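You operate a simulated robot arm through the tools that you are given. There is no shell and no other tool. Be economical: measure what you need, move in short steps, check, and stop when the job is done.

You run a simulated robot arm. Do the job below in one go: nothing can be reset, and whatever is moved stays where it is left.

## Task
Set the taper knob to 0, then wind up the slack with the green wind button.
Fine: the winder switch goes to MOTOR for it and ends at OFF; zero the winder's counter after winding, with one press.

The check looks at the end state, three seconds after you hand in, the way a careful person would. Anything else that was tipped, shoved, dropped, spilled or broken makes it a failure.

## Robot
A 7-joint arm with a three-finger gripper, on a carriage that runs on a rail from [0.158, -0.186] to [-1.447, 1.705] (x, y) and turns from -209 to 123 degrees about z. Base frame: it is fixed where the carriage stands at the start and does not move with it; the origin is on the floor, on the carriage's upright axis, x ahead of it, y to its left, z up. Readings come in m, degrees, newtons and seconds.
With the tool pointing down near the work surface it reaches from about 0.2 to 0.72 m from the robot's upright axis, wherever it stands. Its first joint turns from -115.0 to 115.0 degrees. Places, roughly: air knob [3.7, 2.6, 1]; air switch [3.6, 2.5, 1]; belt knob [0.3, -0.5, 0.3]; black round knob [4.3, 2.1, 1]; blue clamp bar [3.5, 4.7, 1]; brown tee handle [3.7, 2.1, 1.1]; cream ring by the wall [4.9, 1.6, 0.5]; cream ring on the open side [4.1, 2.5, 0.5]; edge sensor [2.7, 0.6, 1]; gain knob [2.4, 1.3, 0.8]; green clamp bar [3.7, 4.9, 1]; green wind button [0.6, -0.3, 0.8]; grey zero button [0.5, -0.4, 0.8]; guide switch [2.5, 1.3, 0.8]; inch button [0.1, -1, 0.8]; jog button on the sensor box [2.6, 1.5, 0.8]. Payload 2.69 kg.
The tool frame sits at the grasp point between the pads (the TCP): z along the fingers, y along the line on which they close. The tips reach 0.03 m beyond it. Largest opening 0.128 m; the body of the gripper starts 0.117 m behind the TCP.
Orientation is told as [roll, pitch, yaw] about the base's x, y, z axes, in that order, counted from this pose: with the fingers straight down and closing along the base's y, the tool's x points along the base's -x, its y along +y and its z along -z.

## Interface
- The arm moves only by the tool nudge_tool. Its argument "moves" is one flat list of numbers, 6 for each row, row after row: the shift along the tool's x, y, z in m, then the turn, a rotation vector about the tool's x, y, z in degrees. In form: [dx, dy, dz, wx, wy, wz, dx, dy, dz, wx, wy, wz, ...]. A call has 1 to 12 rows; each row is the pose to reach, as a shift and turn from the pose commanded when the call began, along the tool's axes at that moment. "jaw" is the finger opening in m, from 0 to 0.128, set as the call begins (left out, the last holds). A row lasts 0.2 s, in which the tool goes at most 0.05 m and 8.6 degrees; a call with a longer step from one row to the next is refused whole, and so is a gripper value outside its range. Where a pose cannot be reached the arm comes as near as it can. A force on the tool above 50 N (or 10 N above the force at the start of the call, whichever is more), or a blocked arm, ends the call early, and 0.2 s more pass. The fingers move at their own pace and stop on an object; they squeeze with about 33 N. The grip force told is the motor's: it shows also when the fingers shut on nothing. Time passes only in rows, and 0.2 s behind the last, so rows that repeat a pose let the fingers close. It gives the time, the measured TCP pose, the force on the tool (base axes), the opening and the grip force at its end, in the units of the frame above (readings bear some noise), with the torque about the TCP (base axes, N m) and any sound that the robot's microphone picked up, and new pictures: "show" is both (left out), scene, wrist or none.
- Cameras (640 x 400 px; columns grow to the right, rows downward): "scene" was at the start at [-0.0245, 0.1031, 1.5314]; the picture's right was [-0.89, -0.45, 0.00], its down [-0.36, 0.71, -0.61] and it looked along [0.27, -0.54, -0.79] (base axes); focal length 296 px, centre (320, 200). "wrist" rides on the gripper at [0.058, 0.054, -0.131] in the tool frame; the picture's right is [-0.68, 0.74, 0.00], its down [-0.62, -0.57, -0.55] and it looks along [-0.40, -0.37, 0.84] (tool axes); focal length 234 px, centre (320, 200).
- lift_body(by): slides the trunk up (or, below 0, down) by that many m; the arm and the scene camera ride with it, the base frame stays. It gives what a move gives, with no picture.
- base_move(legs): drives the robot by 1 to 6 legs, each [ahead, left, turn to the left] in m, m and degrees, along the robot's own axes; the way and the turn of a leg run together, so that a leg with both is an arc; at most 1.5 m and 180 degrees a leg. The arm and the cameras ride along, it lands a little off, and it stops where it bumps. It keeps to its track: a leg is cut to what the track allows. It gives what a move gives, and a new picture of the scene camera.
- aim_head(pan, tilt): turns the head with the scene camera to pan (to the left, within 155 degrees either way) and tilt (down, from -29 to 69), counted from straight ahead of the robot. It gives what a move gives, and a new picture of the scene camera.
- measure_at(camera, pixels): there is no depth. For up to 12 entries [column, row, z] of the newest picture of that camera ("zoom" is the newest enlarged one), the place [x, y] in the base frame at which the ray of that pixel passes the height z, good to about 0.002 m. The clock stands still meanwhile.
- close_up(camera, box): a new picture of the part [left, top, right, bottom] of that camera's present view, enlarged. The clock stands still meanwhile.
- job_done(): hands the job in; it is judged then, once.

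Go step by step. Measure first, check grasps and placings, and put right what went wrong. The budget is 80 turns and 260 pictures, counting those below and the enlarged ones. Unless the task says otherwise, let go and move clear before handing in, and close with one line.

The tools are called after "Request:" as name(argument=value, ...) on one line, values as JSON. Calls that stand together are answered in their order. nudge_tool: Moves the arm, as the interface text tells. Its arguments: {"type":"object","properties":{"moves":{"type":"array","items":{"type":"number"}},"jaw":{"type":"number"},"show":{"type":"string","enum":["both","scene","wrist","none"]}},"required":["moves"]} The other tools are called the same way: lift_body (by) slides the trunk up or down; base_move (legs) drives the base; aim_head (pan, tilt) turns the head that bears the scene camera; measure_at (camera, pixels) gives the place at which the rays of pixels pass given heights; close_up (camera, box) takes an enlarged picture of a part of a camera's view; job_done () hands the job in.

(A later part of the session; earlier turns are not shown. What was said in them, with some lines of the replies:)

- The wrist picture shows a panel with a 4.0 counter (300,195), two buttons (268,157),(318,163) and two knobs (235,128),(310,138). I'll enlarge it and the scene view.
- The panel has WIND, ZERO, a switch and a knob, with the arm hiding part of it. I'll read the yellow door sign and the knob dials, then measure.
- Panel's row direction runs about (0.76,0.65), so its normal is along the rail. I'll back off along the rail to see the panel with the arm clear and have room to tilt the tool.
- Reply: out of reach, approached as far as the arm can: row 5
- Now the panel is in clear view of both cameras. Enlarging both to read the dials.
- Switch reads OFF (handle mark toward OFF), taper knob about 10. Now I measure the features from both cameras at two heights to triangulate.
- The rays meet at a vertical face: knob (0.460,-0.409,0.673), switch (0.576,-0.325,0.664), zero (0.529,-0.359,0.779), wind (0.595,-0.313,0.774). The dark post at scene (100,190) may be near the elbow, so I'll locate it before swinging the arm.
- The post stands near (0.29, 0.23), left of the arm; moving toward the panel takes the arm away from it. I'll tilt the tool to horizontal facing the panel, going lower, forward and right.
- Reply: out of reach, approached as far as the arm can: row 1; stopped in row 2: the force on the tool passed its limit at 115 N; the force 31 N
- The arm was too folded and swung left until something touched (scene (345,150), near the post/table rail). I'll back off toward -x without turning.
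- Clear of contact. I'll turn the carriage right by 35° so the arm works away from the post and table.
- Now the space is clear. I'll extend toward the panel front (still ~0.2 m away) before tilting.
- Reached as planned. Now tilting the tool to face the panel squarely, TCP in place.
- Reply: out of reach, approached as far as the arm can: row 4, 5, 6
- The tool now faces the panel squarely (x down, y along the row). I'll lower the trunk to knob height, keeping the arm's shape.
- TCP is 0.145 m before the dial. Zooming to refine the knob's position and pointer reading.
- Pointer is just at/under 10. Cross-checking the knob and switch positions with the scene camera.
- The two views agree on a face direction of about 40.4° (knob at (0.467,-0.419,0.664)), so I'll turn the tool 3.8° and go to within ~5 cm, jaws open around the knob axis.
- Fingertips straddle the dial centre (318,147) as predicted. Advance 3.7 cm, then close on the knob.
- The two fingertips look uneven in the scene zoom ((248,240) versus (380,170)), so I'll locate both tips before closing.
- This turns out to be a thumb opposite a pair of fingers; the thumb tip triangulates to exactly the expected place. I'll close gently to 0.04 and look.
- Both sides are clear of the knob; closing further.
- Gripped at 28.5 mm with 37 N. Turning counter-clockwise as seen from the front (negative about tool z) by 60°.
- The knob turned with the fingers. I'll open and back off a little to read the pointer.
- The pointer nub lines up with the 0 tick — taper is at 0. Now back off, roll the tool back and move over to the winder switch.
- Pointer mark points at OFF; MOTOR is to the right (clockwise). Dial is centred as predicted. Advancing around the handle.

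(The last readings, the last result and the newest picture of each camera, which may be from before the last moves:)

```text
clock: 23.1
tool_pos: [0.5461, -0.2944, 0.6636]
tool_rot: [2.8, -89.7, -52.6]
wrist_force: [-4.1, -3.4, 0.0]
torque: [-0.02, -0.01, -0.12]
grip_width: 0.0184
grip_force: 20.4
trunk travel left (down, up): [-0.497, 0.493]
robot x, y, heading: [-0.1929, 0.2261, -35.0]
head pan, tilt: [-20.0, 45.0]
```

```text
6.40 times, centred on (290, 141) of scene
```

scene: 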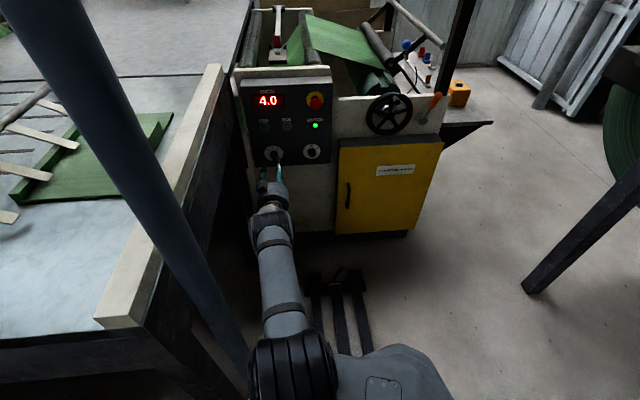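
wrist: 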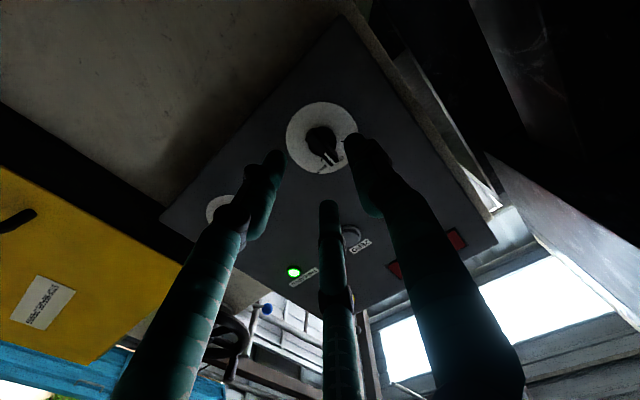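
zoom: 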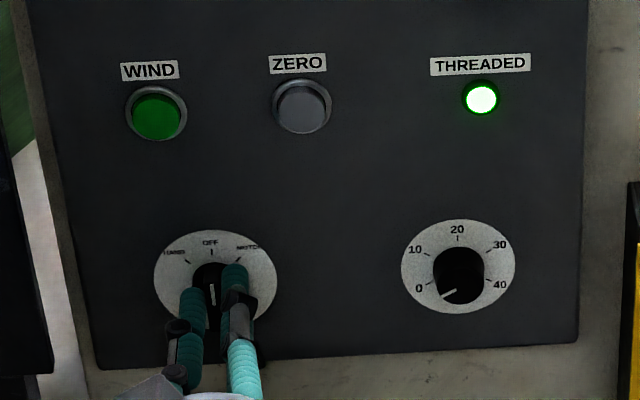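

Handle gripped (18 mm). Turning clockwise 45° toward MOTOR.

Request:
nudge_tool(moves=[0, 0, 0, 0, 0, 0, 0, 0, 0, 0, 0, 7.5, 0, 0, 0, 0, 0, 15, 0, 0, 0, 0, 0, 22.5, 0, 0, 0, 0, 0, 30, 0, 0, 0, 0, 0, 37.5, 0, 0, 0, 0, 0, 45, 0, 0, 0, 0, 0, 45], show="none")

Request:
close_up(camera="scene", box=[240, 110, 340, 172])

```text
clock: 24.9
tool_pos: [0.5472, -0.2915, 0.6614]
tool_rot: [89.3, -45.0, -139.0]
wrist_force: [-5.4, -5.0, -9.6]
torque: [-0.09, -0.02, -0.2]
grip_width: 0.0178
grip_force: 43.5
trunk travel left (down, up): [-0.497, 0.493]
robot x, y, heading: [-0.1938, 0.2278, -34.9]
head pan, tilt: [-20.0, 45.0]
```

```text
6.40 times, centred on (290, 141) of scene
```

zoom: 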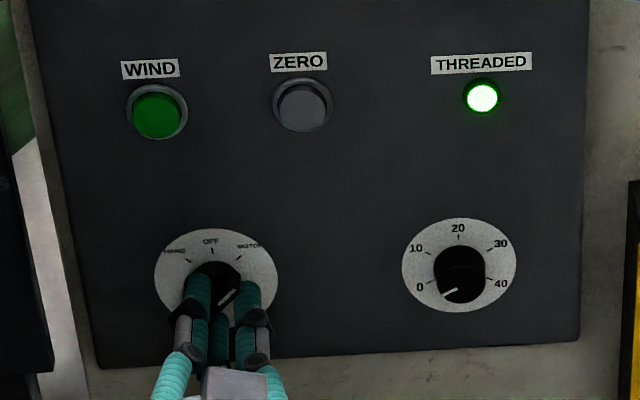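

Handle mark now points to MOTOR. Release, back away, and check.

Request:
nudge_tool(moves=[0, 0, 0, 0, 0, 0, 0, 0, 0, 0, 0, 0, 0, 0, -0.025, 0, 0, 0, 0, 0, -0.055, 0, 0, 0], jaw=0.06, show="none")

Request:
close_up(camera="wrist", box=[240, 80, 400, 180])

Request:
close_up(camera="scene", box=[240, 110, 340, 172])

```text
clock: 25.9
tool_pos: [0.512, -0.2494, 0.665]
tool_rot: [89.8, -45.2, -139.3]
wrist_force: [0.4, 0.3, -1.3]
torque: [-0.01, -0.03, 0.03]
grip_width: 0.0597
grip_force: 0.1
trunk travel left (down, up): [-0.497, 0.493]
robot x, y, heading: [-0.1904, 0.2259, -35.3]
head pan, tilt: [-20.0, 45.0]
```

```text
4.00 times, centred on (320, 130) of wrist
```

zoom: 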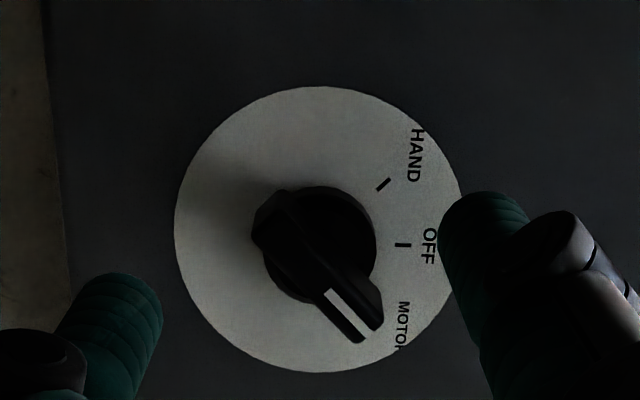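

```text
6.40 times, centred on (290, 141) of scene
```

zoom: 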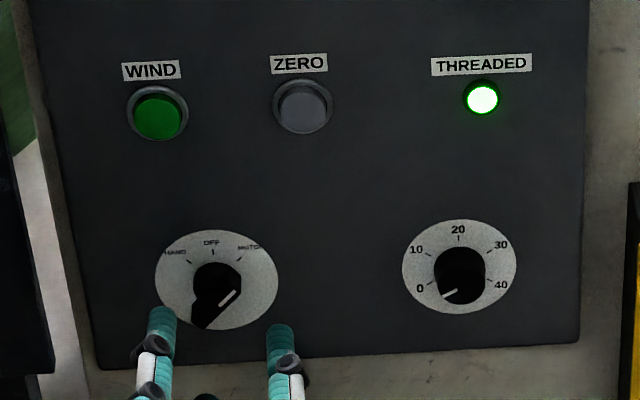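

Switch is at MOTOR. Now close the fingers, roll back and move up in front of the WIND button.

Request:
nudge_tool(moves=[-0.0114, 0.0159, 0, 0, 0, -7.5, -0.0229, 0.0318, 0, 0, 0, -15, -0.0343, 0.0478, 0, 0, 0, -22.5, -0.0457, 0.0637, 0, 0, 0, -30, -0.0572, 0.0796, 0, 0, 0, -37.5, -0.0686, 0.0955, 0, 0, 0, -45], jaw=0.0, show="wrist")

Request:
close_up(camera="scene", box=[235, 80, 335, 142])

```text
clock: 27.3
tool_pos: [0.5252, -0.2389, 0.7801]
tool_rot: [-36.7, -89.5, -12.9]
wrist_force: [0.6, 1.1, 0.4]
torque: [-0.01, 0.05, -0.01]
grip_width: 0.002
grip_force: 31.9
trunk travel left (down, up): [-0.497, 0.493]
robot x, y, heading: [-0.1912, 0.227, -35.2]
head pan, tilt: [-20.0, 45.0]
```

wrist: 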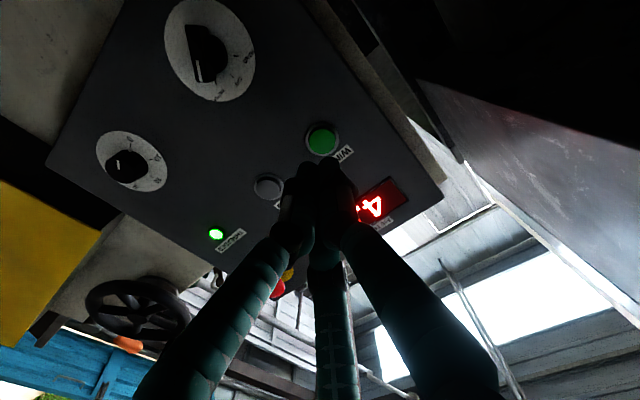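

```text
6.40 times, centred on (285, 111) of scene
```

zoom: 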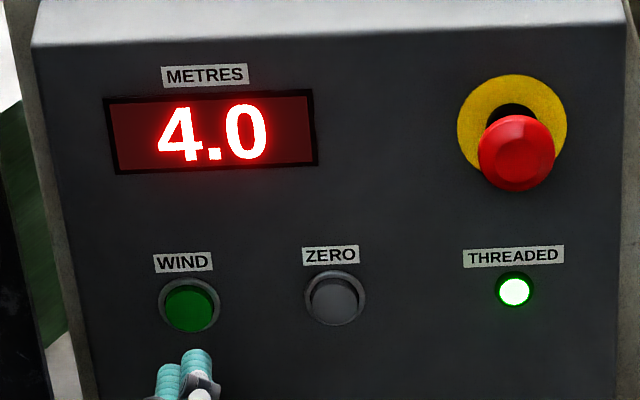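

Button at wrist (322,140) lies ~3 mm to +y of the tool axis. Approaching and pressing in small steps, watching force and sound.

Request:
nudge_tool(moves=[0, 0.003, 0.025, 0, 0, 0, 0, 0.003, 0.05, 0, 0, 0, 0, 0.003, 0.055, 0, 0, 0], show="none")

Request:
close_up(camera="scene", box=[235, 80, 335, 142])

Request:
close_up(camera="wrist", box=[240, 80, 400, 180])

Request:
close_up(camera="scene", box=[220, 0, 480, 140])

```text
clock: 28.1
tool_pos: [0.5633, -0.2791, 0.7798]
tool_rot: [-14.0, -89.8, -35.4]
wrist_force: [0.2, 0.1, 0.3]
torque: [-0.02, -0.02, -0.01]
grip_width: 0.0019
grip_force: 31.0
trunk travel left (down, up): [-0.497, 0.493]
robot x, y, heading: [-0.1933, 0.2261, -35.1]
head pan, tilt: [-20.0, 45.0]
```

```text
6.40 times, centred on (285, 111) of scene
```

zoom: 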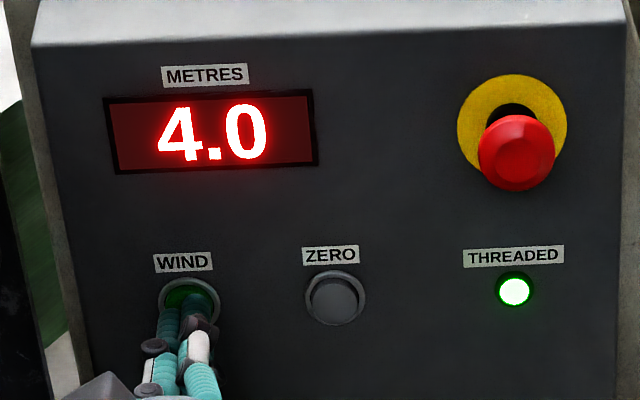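

```text
4.00 times, centred on (320, 130) of wrist
```

zoom: 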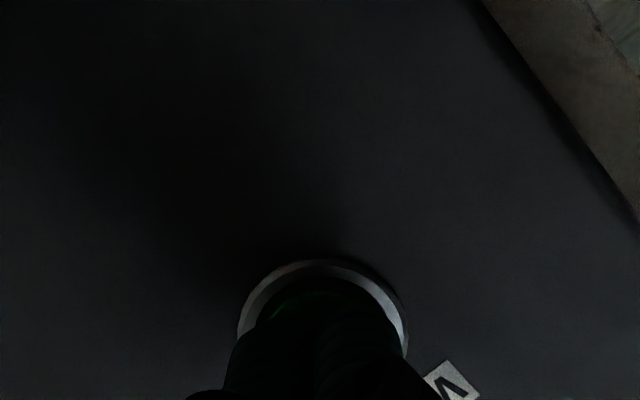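

```text
2.46 times, centred on (350, 70) of scene
```

zoom: 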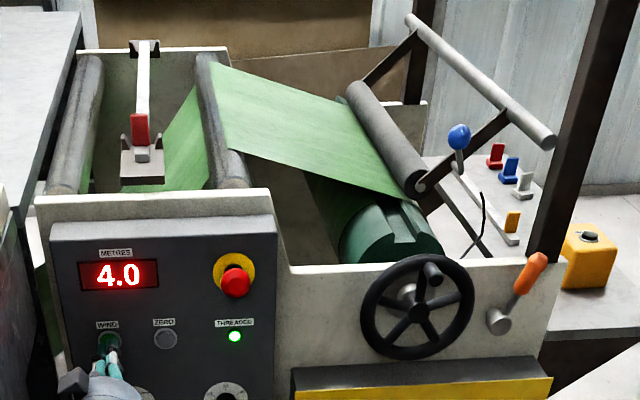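

Fingertips are on the WIND button, not pressed yet. Pressing forward slowly.

Request:
nudge_tool(moves=[0, 0, 0.003, 0, 0, 0, 0, 0, 0.006, 0, 0, 0], show="none")

Request:
close_up(camera="scene", box=[220, 0, 480, 140])

```text
clock: 28.7
tool_pos: [0.568, -0.2831, 0.7807]
tool_rot: [-11.6, -89.7, -37.9]
wrist_force: [0.1, -0.6, 0.3]
torque: [-0.01, 0.02, -0.02]
grip_width: 0.0022
grip_force: 31.4
trunk travel left (down, up): [-0.497, 0.493]
robot x, y, heading: [-0.1928, 0.2233, -34.9]
head pan, tilt: [-20.0, 45.0]
```

```text
2.46 times, centred on (350, 70) of scene
```

zoom: 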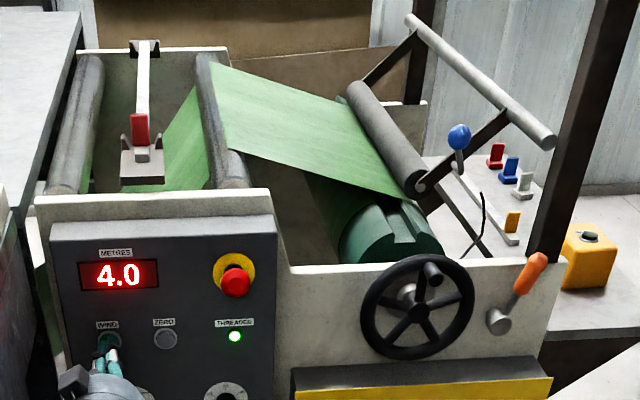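

No contact force yet; continue in small steps.

Request:
nudge_tool(moves=[0, 0, 0.003, 0, 0, 0, 0, 0, 0.006, 0, 0, 0], show="none")

Request:
close_up(camera="scene", box=[220, 0, 480, 140])

```text
clock: 29.3
tool_pos: [0.5712, -0.2873, 0.7808]
tool_rot: [-13.6, -89.6, -35.8]
wrist_force: [-5.0, 3.3, -0.3]
torque: [-0.03, -0.01, -0.04]
grip_width: 0.0061
grip_force: 31.6
trunk travel left (down, up): [-0.497, 0.493]
robot x, y, heading: [-0.1923, 0.2249, -35.0]
head pan, tilt: [-20.0, 45.0]
heard: click
```

```text
2.46 times, centred on (350, 70) of scene
```

zoom: 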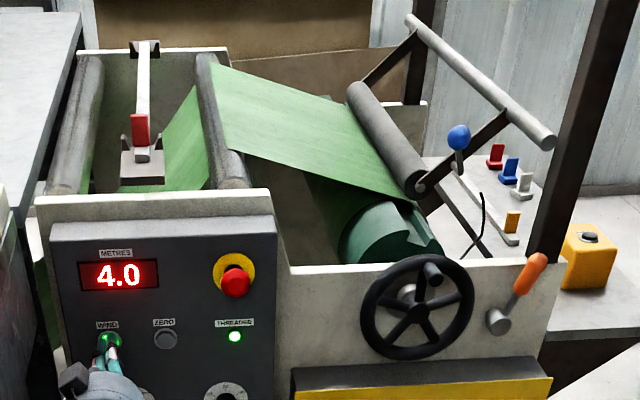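

A click was heard and the reel has begun to turn. I'll hold the button and watch.

Request:
nudge_tool(moves=[0, 0, 0, 0, 0, 0, 0, 0, 0, 0, 0, 0], show="none")

Request:
close_up(camera="scene", box=[220, 0, 480, 140])

```text
clock: 29.9
tool_pos: [0.5696, -0.2871, 0.7799]
tool_rot: [-14.4, -89.7, -35.1]
wrist_force: [-3.6, 3.4, -1.1]
torque: [0.0, 0.01, -0.04]
grip_width: 0.006
grip_force: 31.2
trunk travel left (down, up): [-0.497, 0.493]
robot x, y, heading: [-0.1951, 0.2251, -34.9]
head pan, tilt: [-20.0, 45.0]
```

```text
2.46 times, centred on (350, 70) of scene
```

zoom: 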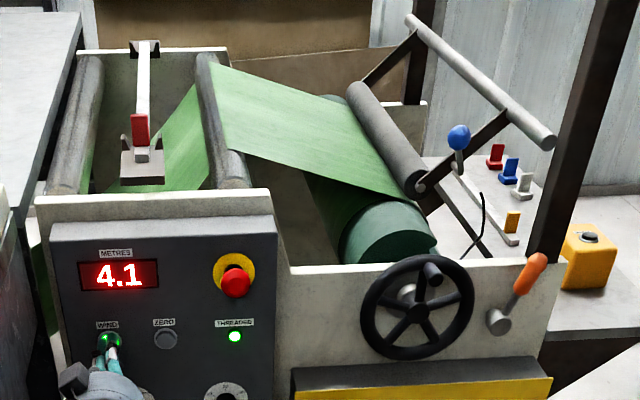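

Counter rises (4.1) and the web is moving; slack loop left of the middle roller is rising. Keep holding, checking.

Request:
nudge_tool(moves=[0, 0, 0, 0, 0, 0, 0, 0, 0, 0, 0, 0, 0, 0, 0, 0, 0, 0], show="none")

Request:
close_up(camera="scene", box=[220, 0, 480, 140])

```text
clock: 30.7
tool_pos: [0.571, -0.2871, 0.7802]
tool_rot: [-14.8, -89.7, -34.7]
wrist_force: [-3.3, 3.7, -1.5]
torque: [0.02, 0.0, -0.01]
grip_width: 0.0061
grip_force: 31.5
trunk travel left (down, up): [-0.497, 0.493]
robot x, y, heading: [-0.1947, 0.227, -35.2]
head pan, tilt: [-20.0, 45.0]
```

```text
2.46 times, centred on (350, 70) of scene
```

zoom: 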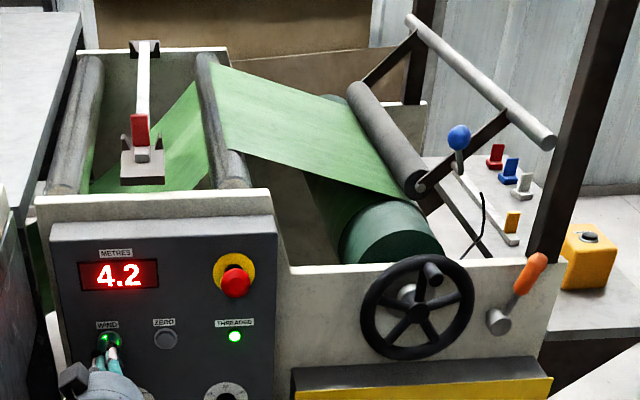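

The sag between the left rollers is shallower each time; still holding.

Request:
nudge_tool(moves=[0, 0, 0, 0, 0, 0, 0, 0, 0, 0, 0, 0, 0, 0, 0, 0, 0, 0, 0, 0, 0, 0, 0, 0], show="none")

Request:
close_up(camera="scene", box=[220, 0, 480, 140])

```text
clock: 31.7
tool_pos: [0.5702, -0.2864, 0.7802]
tool_rot: [-15.9, -89.7, -33.5]
wrist_force: [-3.1, 4.8, -1.9]
torque: [0.03, 0.04, -0.03]
grip_width: 0.0059
grip_force: 31.6
trunk travel left (down, up): [-0.497, 0.493]
robot x, y, heading: [-0.1902, 0.2261, -34.9]
head pan, tilt: [-20.0, 45.0]
```

```text
2.46 times, centred on (350, 70) of scene
```

zoom: 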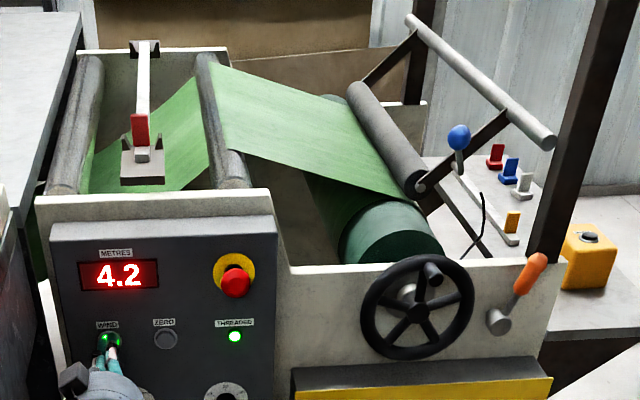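

Request:
nudge_tool(moves=[0, 0, 0, 0, 0, 0, 0, 0, 0, 0, 0, 0, 0, 0, 0, 0, 0, 0, 0, 0, 0, 0, 0, 0], show="none")

Request:
close_up(camera="scene", box=[220, 0, 480, 140])

```text
clock: 32.7
tool_pos: [0.5714, -0.2875, 0.7809]
tool_rot: [-16.4, -89.8, -33.1]
wrist_force: [-2.8, 5.2, -1.5]
torque: [0.03, 0.01, 0.02]
grip_width: 0.0059
grip_force: 31.0
trunk travel left (down, up): [-0.497, 0.493]
robot x, y, heading: [-0.1919, 0.2299, -35.0]
head pan, tilt: [-20.0, 45.0]
```

```text
2.46 times, centred on (350, 70) of scene
```

zoom: 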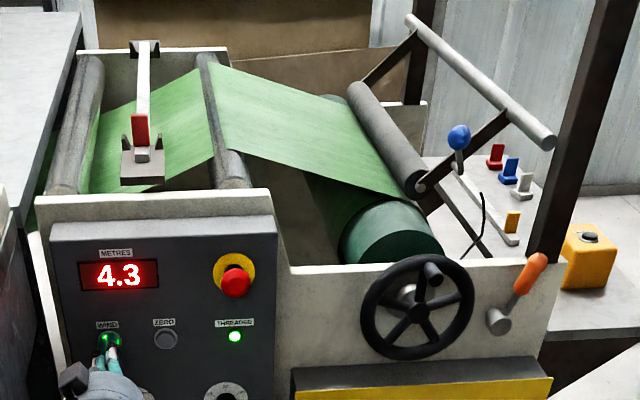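

Counter 4.3; the loop still hangs somewhat below the rollers. Shorter holds now.

Request:
nudge_tool(moves=[0, 0, 0, 0, 0, 0, 0, 0, 0, 0, 0, 0], show="none")

Request:
close_up(camera="scene", box=[220, 0, 350, 90])

```text
clock: 33.3
tool_pos: [0.5709, -0.2866, 0.7801]
tool_rot: [-16.6, -89.8, -33.0]
wrist_force: [-2.5, 4.8, -1.4]
torque: [0.05, 0.01, 0.02]
grip_width: 0.0059
grip_force: 31.6
trunk travel left (down, up): [-0.497, 0.493]
robot x, y, heading: [-0.1921, 0.2297, -35.1]
head pan, tilt: [-20.0, 45.0]
```

```text
4.44 times, centred on (285, 45) of scene
```

zoom: 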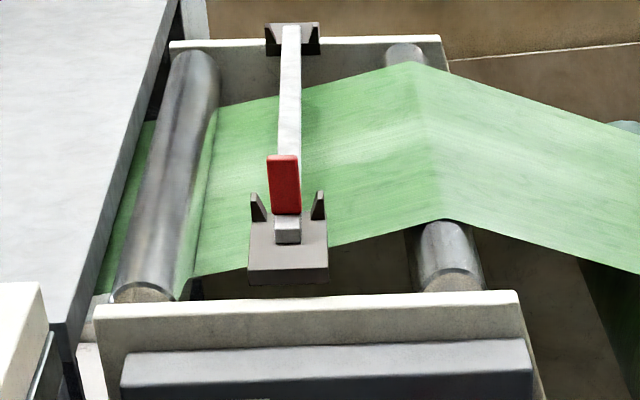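

The web passes under the left roller and is nearly straight to the middle one. A little more.

Request:
nudge_tool(moves=[0, 0, 0, 0, 0, 0, 0, 0, 0, 0, 0, 0], show="none")

Request:
close_up(camera="scene", box=[220, 0, 350, 90])

Request:
close_up(camera="scene", box=[230, 50, 390, 150])

```text
clock: 33.9
tool_pos: [0.5716, -0.2872, 0.7811]
tool_rot: [-16.5, -89.8, -33.1]
wrist_force: [-2.9, 5.3, -1.4]
torque: [-0.02, 0.0, 0.02]
grip_width: 0.0063
grip_force: 31.0
trunk travel left (down, up): [-0.497, 0.493]
robot x, y, heading: [-0.1901, 0.2293, -35.1]
head pan, tilt: [-20.0, 45.0]
```

```text
4.44 times, centred on (285, 45) of scene
```

zoom: 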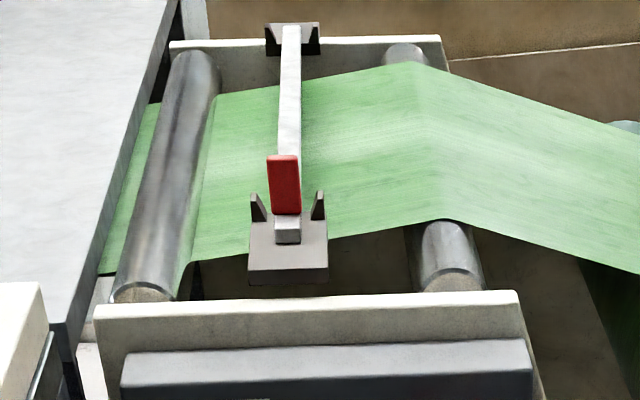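

```text
4.00 times, centred on (310, 100) of scene
```

zoom: 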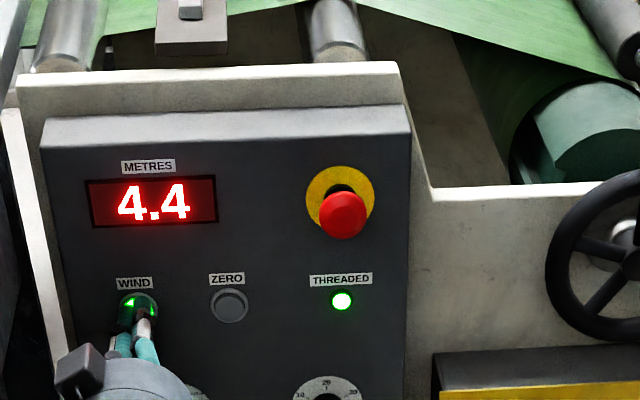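

Loop still rising on the left of the roller (130,180). Continue.

Request:
nudge_tool(moves=[0, 0, 0, 0, 0, 0, 0, 0, 0, 0, 0, 0], show="none")

Request:
close_up(camera="scene", box=[220, 0, 350, 90])

```text
clock: 34.5
tool_pos: [0.5705, -0.2872, 0.7812]
tool_rot: [-16.8, -89.8, -32.6]
wrist_force: [-3.3, 5.6, -1.5]
torque: [-0.01, 0.0, 0.06]
grip_width: 0.0058
grip_force: 31.7
trunk travel left (down, up): [-0.497, 0.493]
robot x, y, heading: [-0.1966, 0.2244, -35.2]
head pan, tilt: [-20.0, 45.0]
```

```text
4.44 times, centred on (285, 45) of scene
```

zoom: 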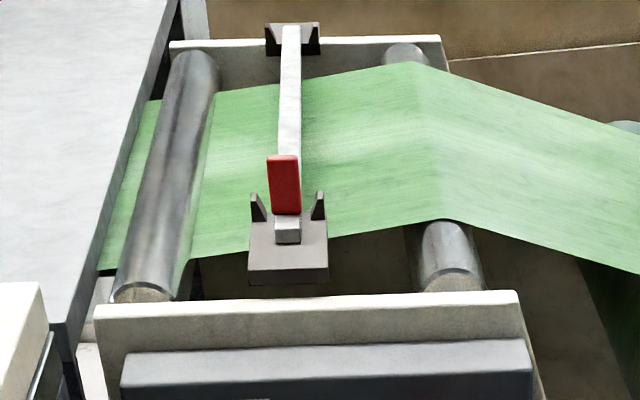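

Almost no change since last frame; checking whether counter and web have stopped.

Request:
nudge_tool(moves=[0, 0, 0, 0, 0, 0], show="none")

Request:
close_up(camera="scene", box=[220, 0, 350, 90])

Request:
close_up(camera="scene", box=[230, 50, 390, 150])

```text
clock: 34.9
tool_pos: [0.5711, -0.287, 0.7803]
tool_rot: [-16.8, -89.8, -32.8]
wrist_force: [-3.2, 4.1, -0.7]
torque: [0.01, 0.01, 0.03]
grip_width: 0.0058
grip_force: 31.4
trunk travel left (down, up): [-0.497, 0.493]
robot x, y, heading: [-0.195, 0.2242, -34.9]
head pan, tilt: [-20.0, 45.0]
```

```text
4.44 times, centred on (285, 45) of scene
```

zoom: 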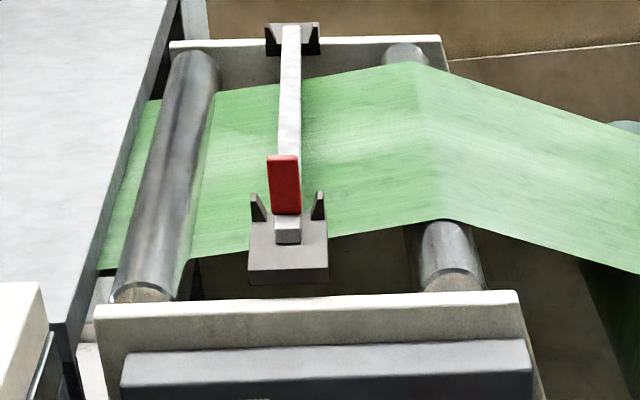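

```text
4.00 times, centred on (310, 100) of scene
```

zoom: 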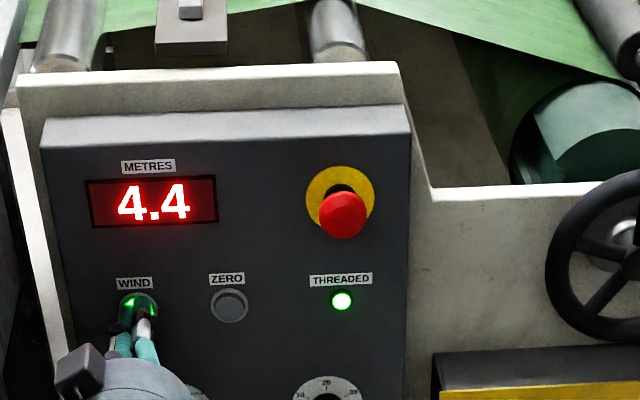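

Web and counter have settled at 4.4 — slack is wound. Release the button, back off and move across to ZERO.

Request:
nudge_tool(moves=[0, 0, -0.025, 0, 0, 0, 0, 0, -0.045, 0, 0, 0, 0, -0.04, -0.045, 0, 0, 0, 0, -0.0785, -0.045, 0, 0, 0], show="wrist")

Request:
close_up(camera="scene", box=[230, 50, 390, 150])

Request:
close_up(camera="wrist", box=[240, 80, 400, 180])

```text
clock: 35.9
tool_pos: [0.4824, -0.3048, 0.7814]
tool_rot: [-5.2, -89.9, -44.3]
wrist_force: [0.1, -0.1, -0.9]
torque: [0.0, 0.02, 0.02]
grip_width: 0.0023
grip_force: 31.4
trunk travel left (down, up): [-0.497, 0.493]
robot x, y, heading: [-0.1921, 0.2297, -35.1]
head pan, tilt: [-20.0, 45.0]
```

wrist: 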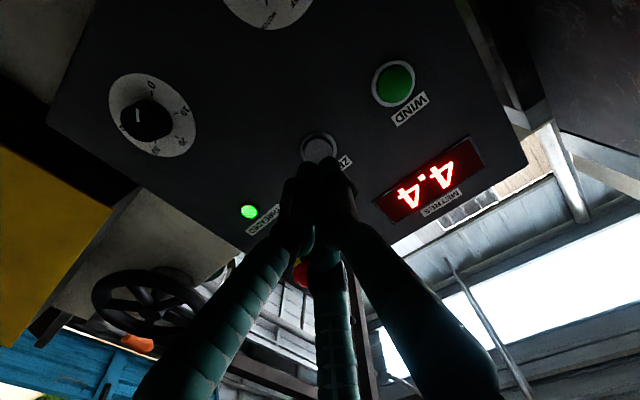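

```text
4.00 times, centred on (310, 100) of scene
```

zoom: 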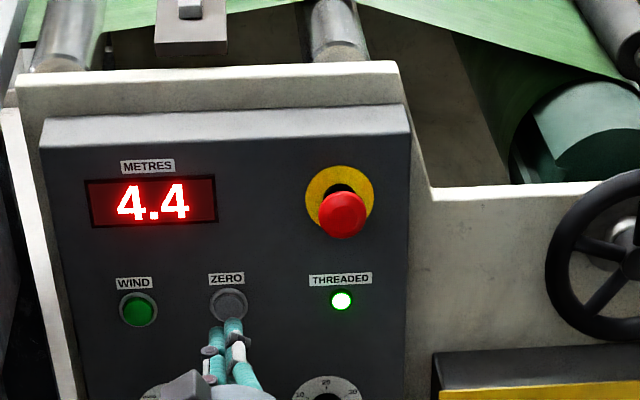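

```text
4.00 times, centred on (320, 130) of wrist
```

zoom: 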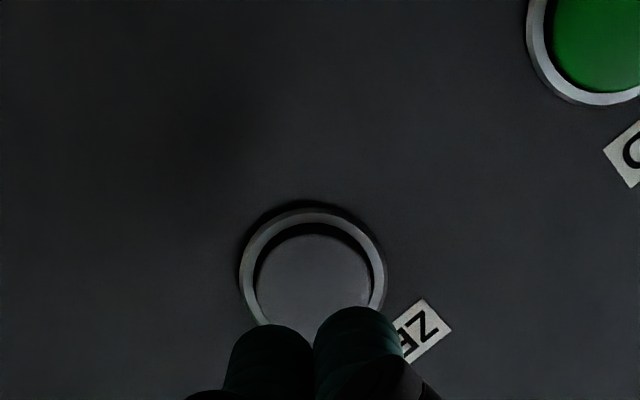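

ZERO (318,148) is aligned with the fingertips. One press to the same depth that worked on WIND, then straight back.

Request:
nudge_tool(moves=[0, 0, 0.025, 0, 0, 0, 0, 0, 0.038, 0, 0, 0, 0, 0, 0.043, 0, 0, 0, 0, 0, 0.0465, 0, 0, 0, 0, 0, 0.0465, 0, 0, 0, 0, 0, 0.03, 0, 0, 0, 0, 0, 0, 0, 0, 0], show="none")

Request:
close_up(camera="scene", box=[230, 50, 390, 150])

```text
clock: 37.5
tool_pos: [0.4826, -0.3032, 0.7808]
tool_rot: [-24.8, -89.9, -24.7]
wrist_force: [1.0, 0.6, -1.0]
torque: [-0.01, -0.01, -0.01]
grip_width: 0.0023
grip_force: 31.5
trunk travel left (down, up): [-0.497, 0.493]
robot x, y, heading: [-0.1965, 0.2276, -35.0]
head pan, tilt: [-20.0, 45.0]
heard: click
```

```text
4.00 times, centred on (310, 100) of scene
```

zoom: 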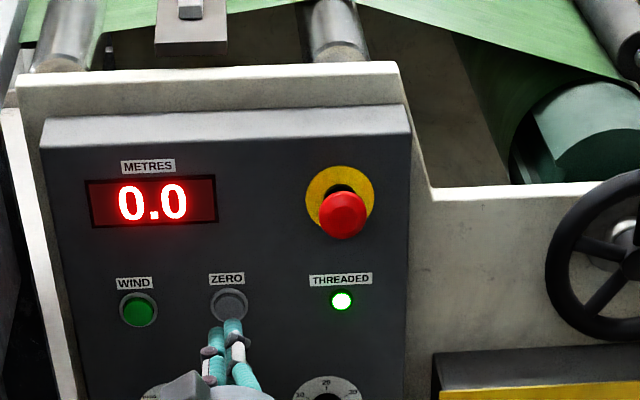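

Counter reads 0.0 after one click. Now back to the switch with a 45° roll to grip the handle at MOTOR.

Request:
nudge_tool(moves=[0, 0, -0.022, 0, 0, 0, 0.0195, 0.0093, -0.022, 0, 0, 7.5, 0.039, 0.0187, -0.022, 0, 0, 15, 0.0585, 0.028, -0.022, 0, 0, 22.5, 0.078, 0.0373, -0.022, 0, 0, 30, 0.0975, 0.0467, -0.022, 0, 0, 37.5, 0.117, 0.056, -0.022, 0, 0, 45], jaw=0.06, show="none")

Request:
close_up(camera="wrist", box=[240, 80, 400, 180])

```text
clock: 39.1
tool_pos: [0.5105, -0.2506, 0.6631]
tool_rot: [89.8, -45.0, -139.3]
wrist_force: [0.3, -0.3, 0.2]
torque: [-0.03, -0.01, 0.04]
grip_width: 0.06
grip_force: 0.1
trunk travel left (down, up): [-0.497, 0.493]
robot x, y, heading: [-0.1943, 0.2256, -34.9]
head pan, tilt: [-20.0, 45.0]
```

```text
4.00 times, centred on (320, 130) of wrist
```

zoom: 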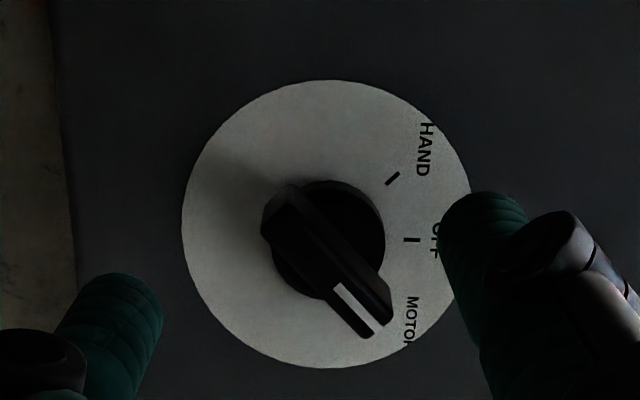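

View matches the release pose within 2 mm. Advance and grip.

Request:
nudge_tool(moves=[0, 0.0015, 0.02, 0, 0, 0, 0, 0.0015, 0.04, 0, 0, 0, 0, 0.0015, 0.0555, 0, 0, 0], show="none")

Request:
nudge_tool(moves=[0, 0, 0, 0, 0, 0, 0, 0, 0, 0, 0, 0, 0, 0, 0, 0, 0, 0, 0, 0, 0, 0, 0, 0], jaw=0.0, show="none")

Request:
nudge_tool(moves=[0, 0, 0, 0, 0, -7.5, 0, 0, 0, 0, 0, -15, 0, 0, 0, 0, 0, -22.5, 0, 0, 0, 0, 0, -30, 0, 0, 0, 0, 0, -37.5, 0, 0, 0, 0, 0, -45, 0, 0, 0, 0, 0, -45], show="none")

Request:
close_up(camera="scene", box=[240, 110, 340, 172])

```text
clock: 39.9
tool_pos: [0.5463, -0.2921, 0.6654]
tool_rot: [89.4, -45.1, -139.2]
wrist_force: [0.3, 0.3, -0.4]
torque: [0.02, 0.01, 0.02]
grip_width: 0.0602
grip_force: 0.0
trunk travel left (down, up): [-0.497, 0.493]
robot x, y, heading: [-0.1904, 0.2278, -35.1]
head pan, tilt: [-20.0, 45.0]
```

```text
clock: 40.9
tool_pos: [0.546, -0.293, 0.6634]
tool_rot: [89.4, -44.9, -139.2]
wrist_force: [-4.2, -1.5, -4.5]
torque: [0.01, 0.0, 0.0]
grip_width: 0.0182
grip_force: 24.4
trunk travel left (down, up): [-0.497, 0.493]
robot x, y, heading: [-0.1944, 0.2237, -35.0]
head pan, tilt: [-20.0, 45.0]
```

```text
clock: 42.5
tool_pos: [0.5459, -0.2936, 0.6657]
tool_rot: [-32.2, -89.9, -17.4]
wrist_force: [-14.7, -3.0, 0.7]
torque: [0.4, 0.35, -0.21]
grip_width: 0.0176
grip_force: 43.1
trunk travel left (down, up): [-0.497, 0.493]
robot x, y, heading: [-0.1934, 0.2258, -35.1]
head pan, tilt: [-20.0, 45.0]
```

```text
6.40 times, centred on (290, 141) of scene
```

zoom: 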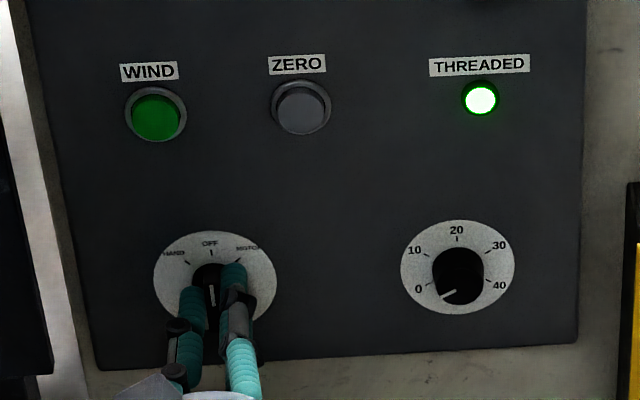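

Handle mark points at OFF again. Release, back away well clear and verify everything.

Request:
nudge_tool(moves=[0, 0, 0, 0, 0, 0, 0, 0, 0, 0, 0, 0, 0, 0, -0.03, 0, 0, 0, 0, 0, -0.07, 0, 0, 0, 0, 0, -0.11, 0, 0, 0], jaw=0.06, show="scene")

Request:
close_up(camera="wrist", box=[260, 70, 380, 145])

Request:
close_up(camera="scene", box=[235, 75, 345, 170])

Request:
close_up(camera="scene", box=[220, 0, 480, 140])

```text
clock: 43.7
tool_pos: [0.4758, -0.208, 0.6665]
tool_rot: [-28.6, -89.9, -20.8]
wrist_force: [0.2, 0.2, 0.2]
torque: [0.02, 0.0, 0.01]
grip_width: 0.0598
grip_force: 0.2
trunk travel left (down, up): [-0.497, 0.493]
robot x, y, heading: [-0.1945, 0.2287, -35.0]
head pan, tilt: [-20.0, 45.0]
```

scene: 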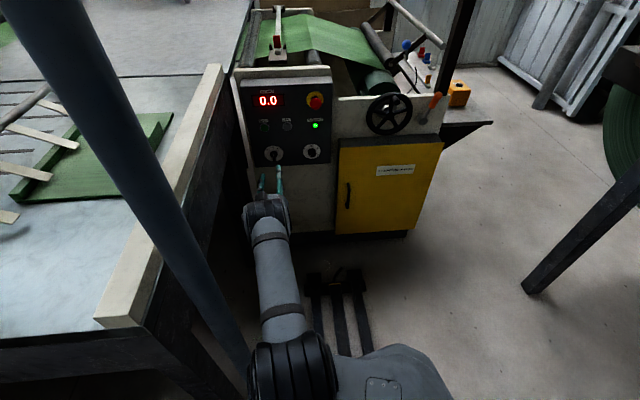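

```text
5.33 times, centred on (320, 108) of wrist
```

zoom: 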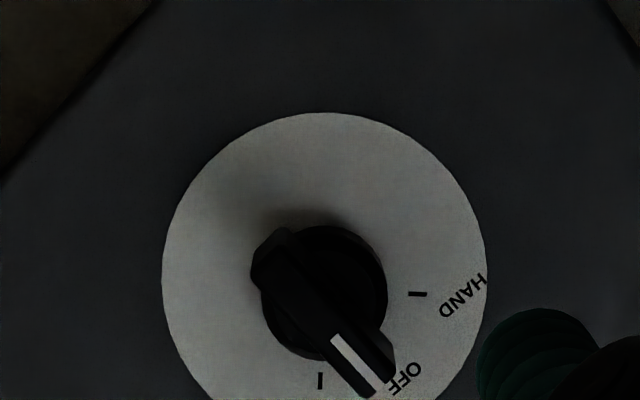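

```text
4.21 times, centred on (290, 122) of scene
```

zoom: 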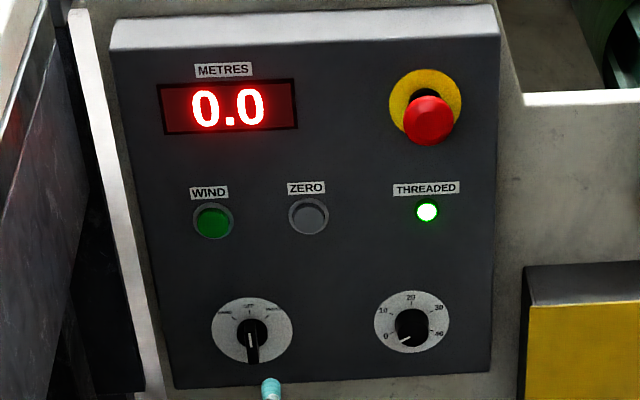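

```text
2.46 times, centred on (350, 70) of scene
```

zoom: 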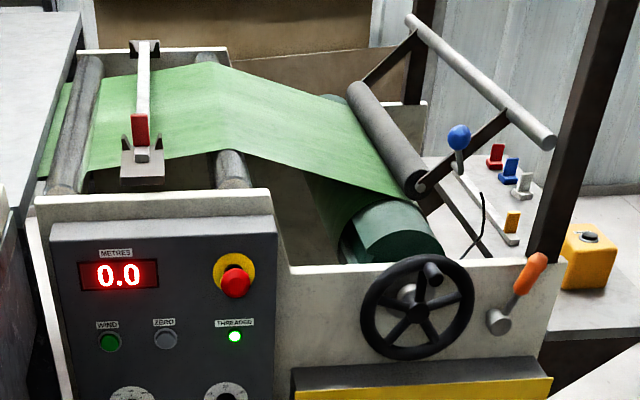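

The final views show taper at 0, the switch at OFF, the counter at 0.0, the web taut and the arm clear. I'm handing in.

Request:
job_done()

```text
The job is handed in.
```

The job is handed in: taper knob at 0, slack wound with the winder switch on MOTOR, counter zeroed with one press, and the switch back at OFF. Early on, the arm bumped something near the table rail or post (115 N); nothing looked moved in the pictures afterwards, but I did not check that area up close.
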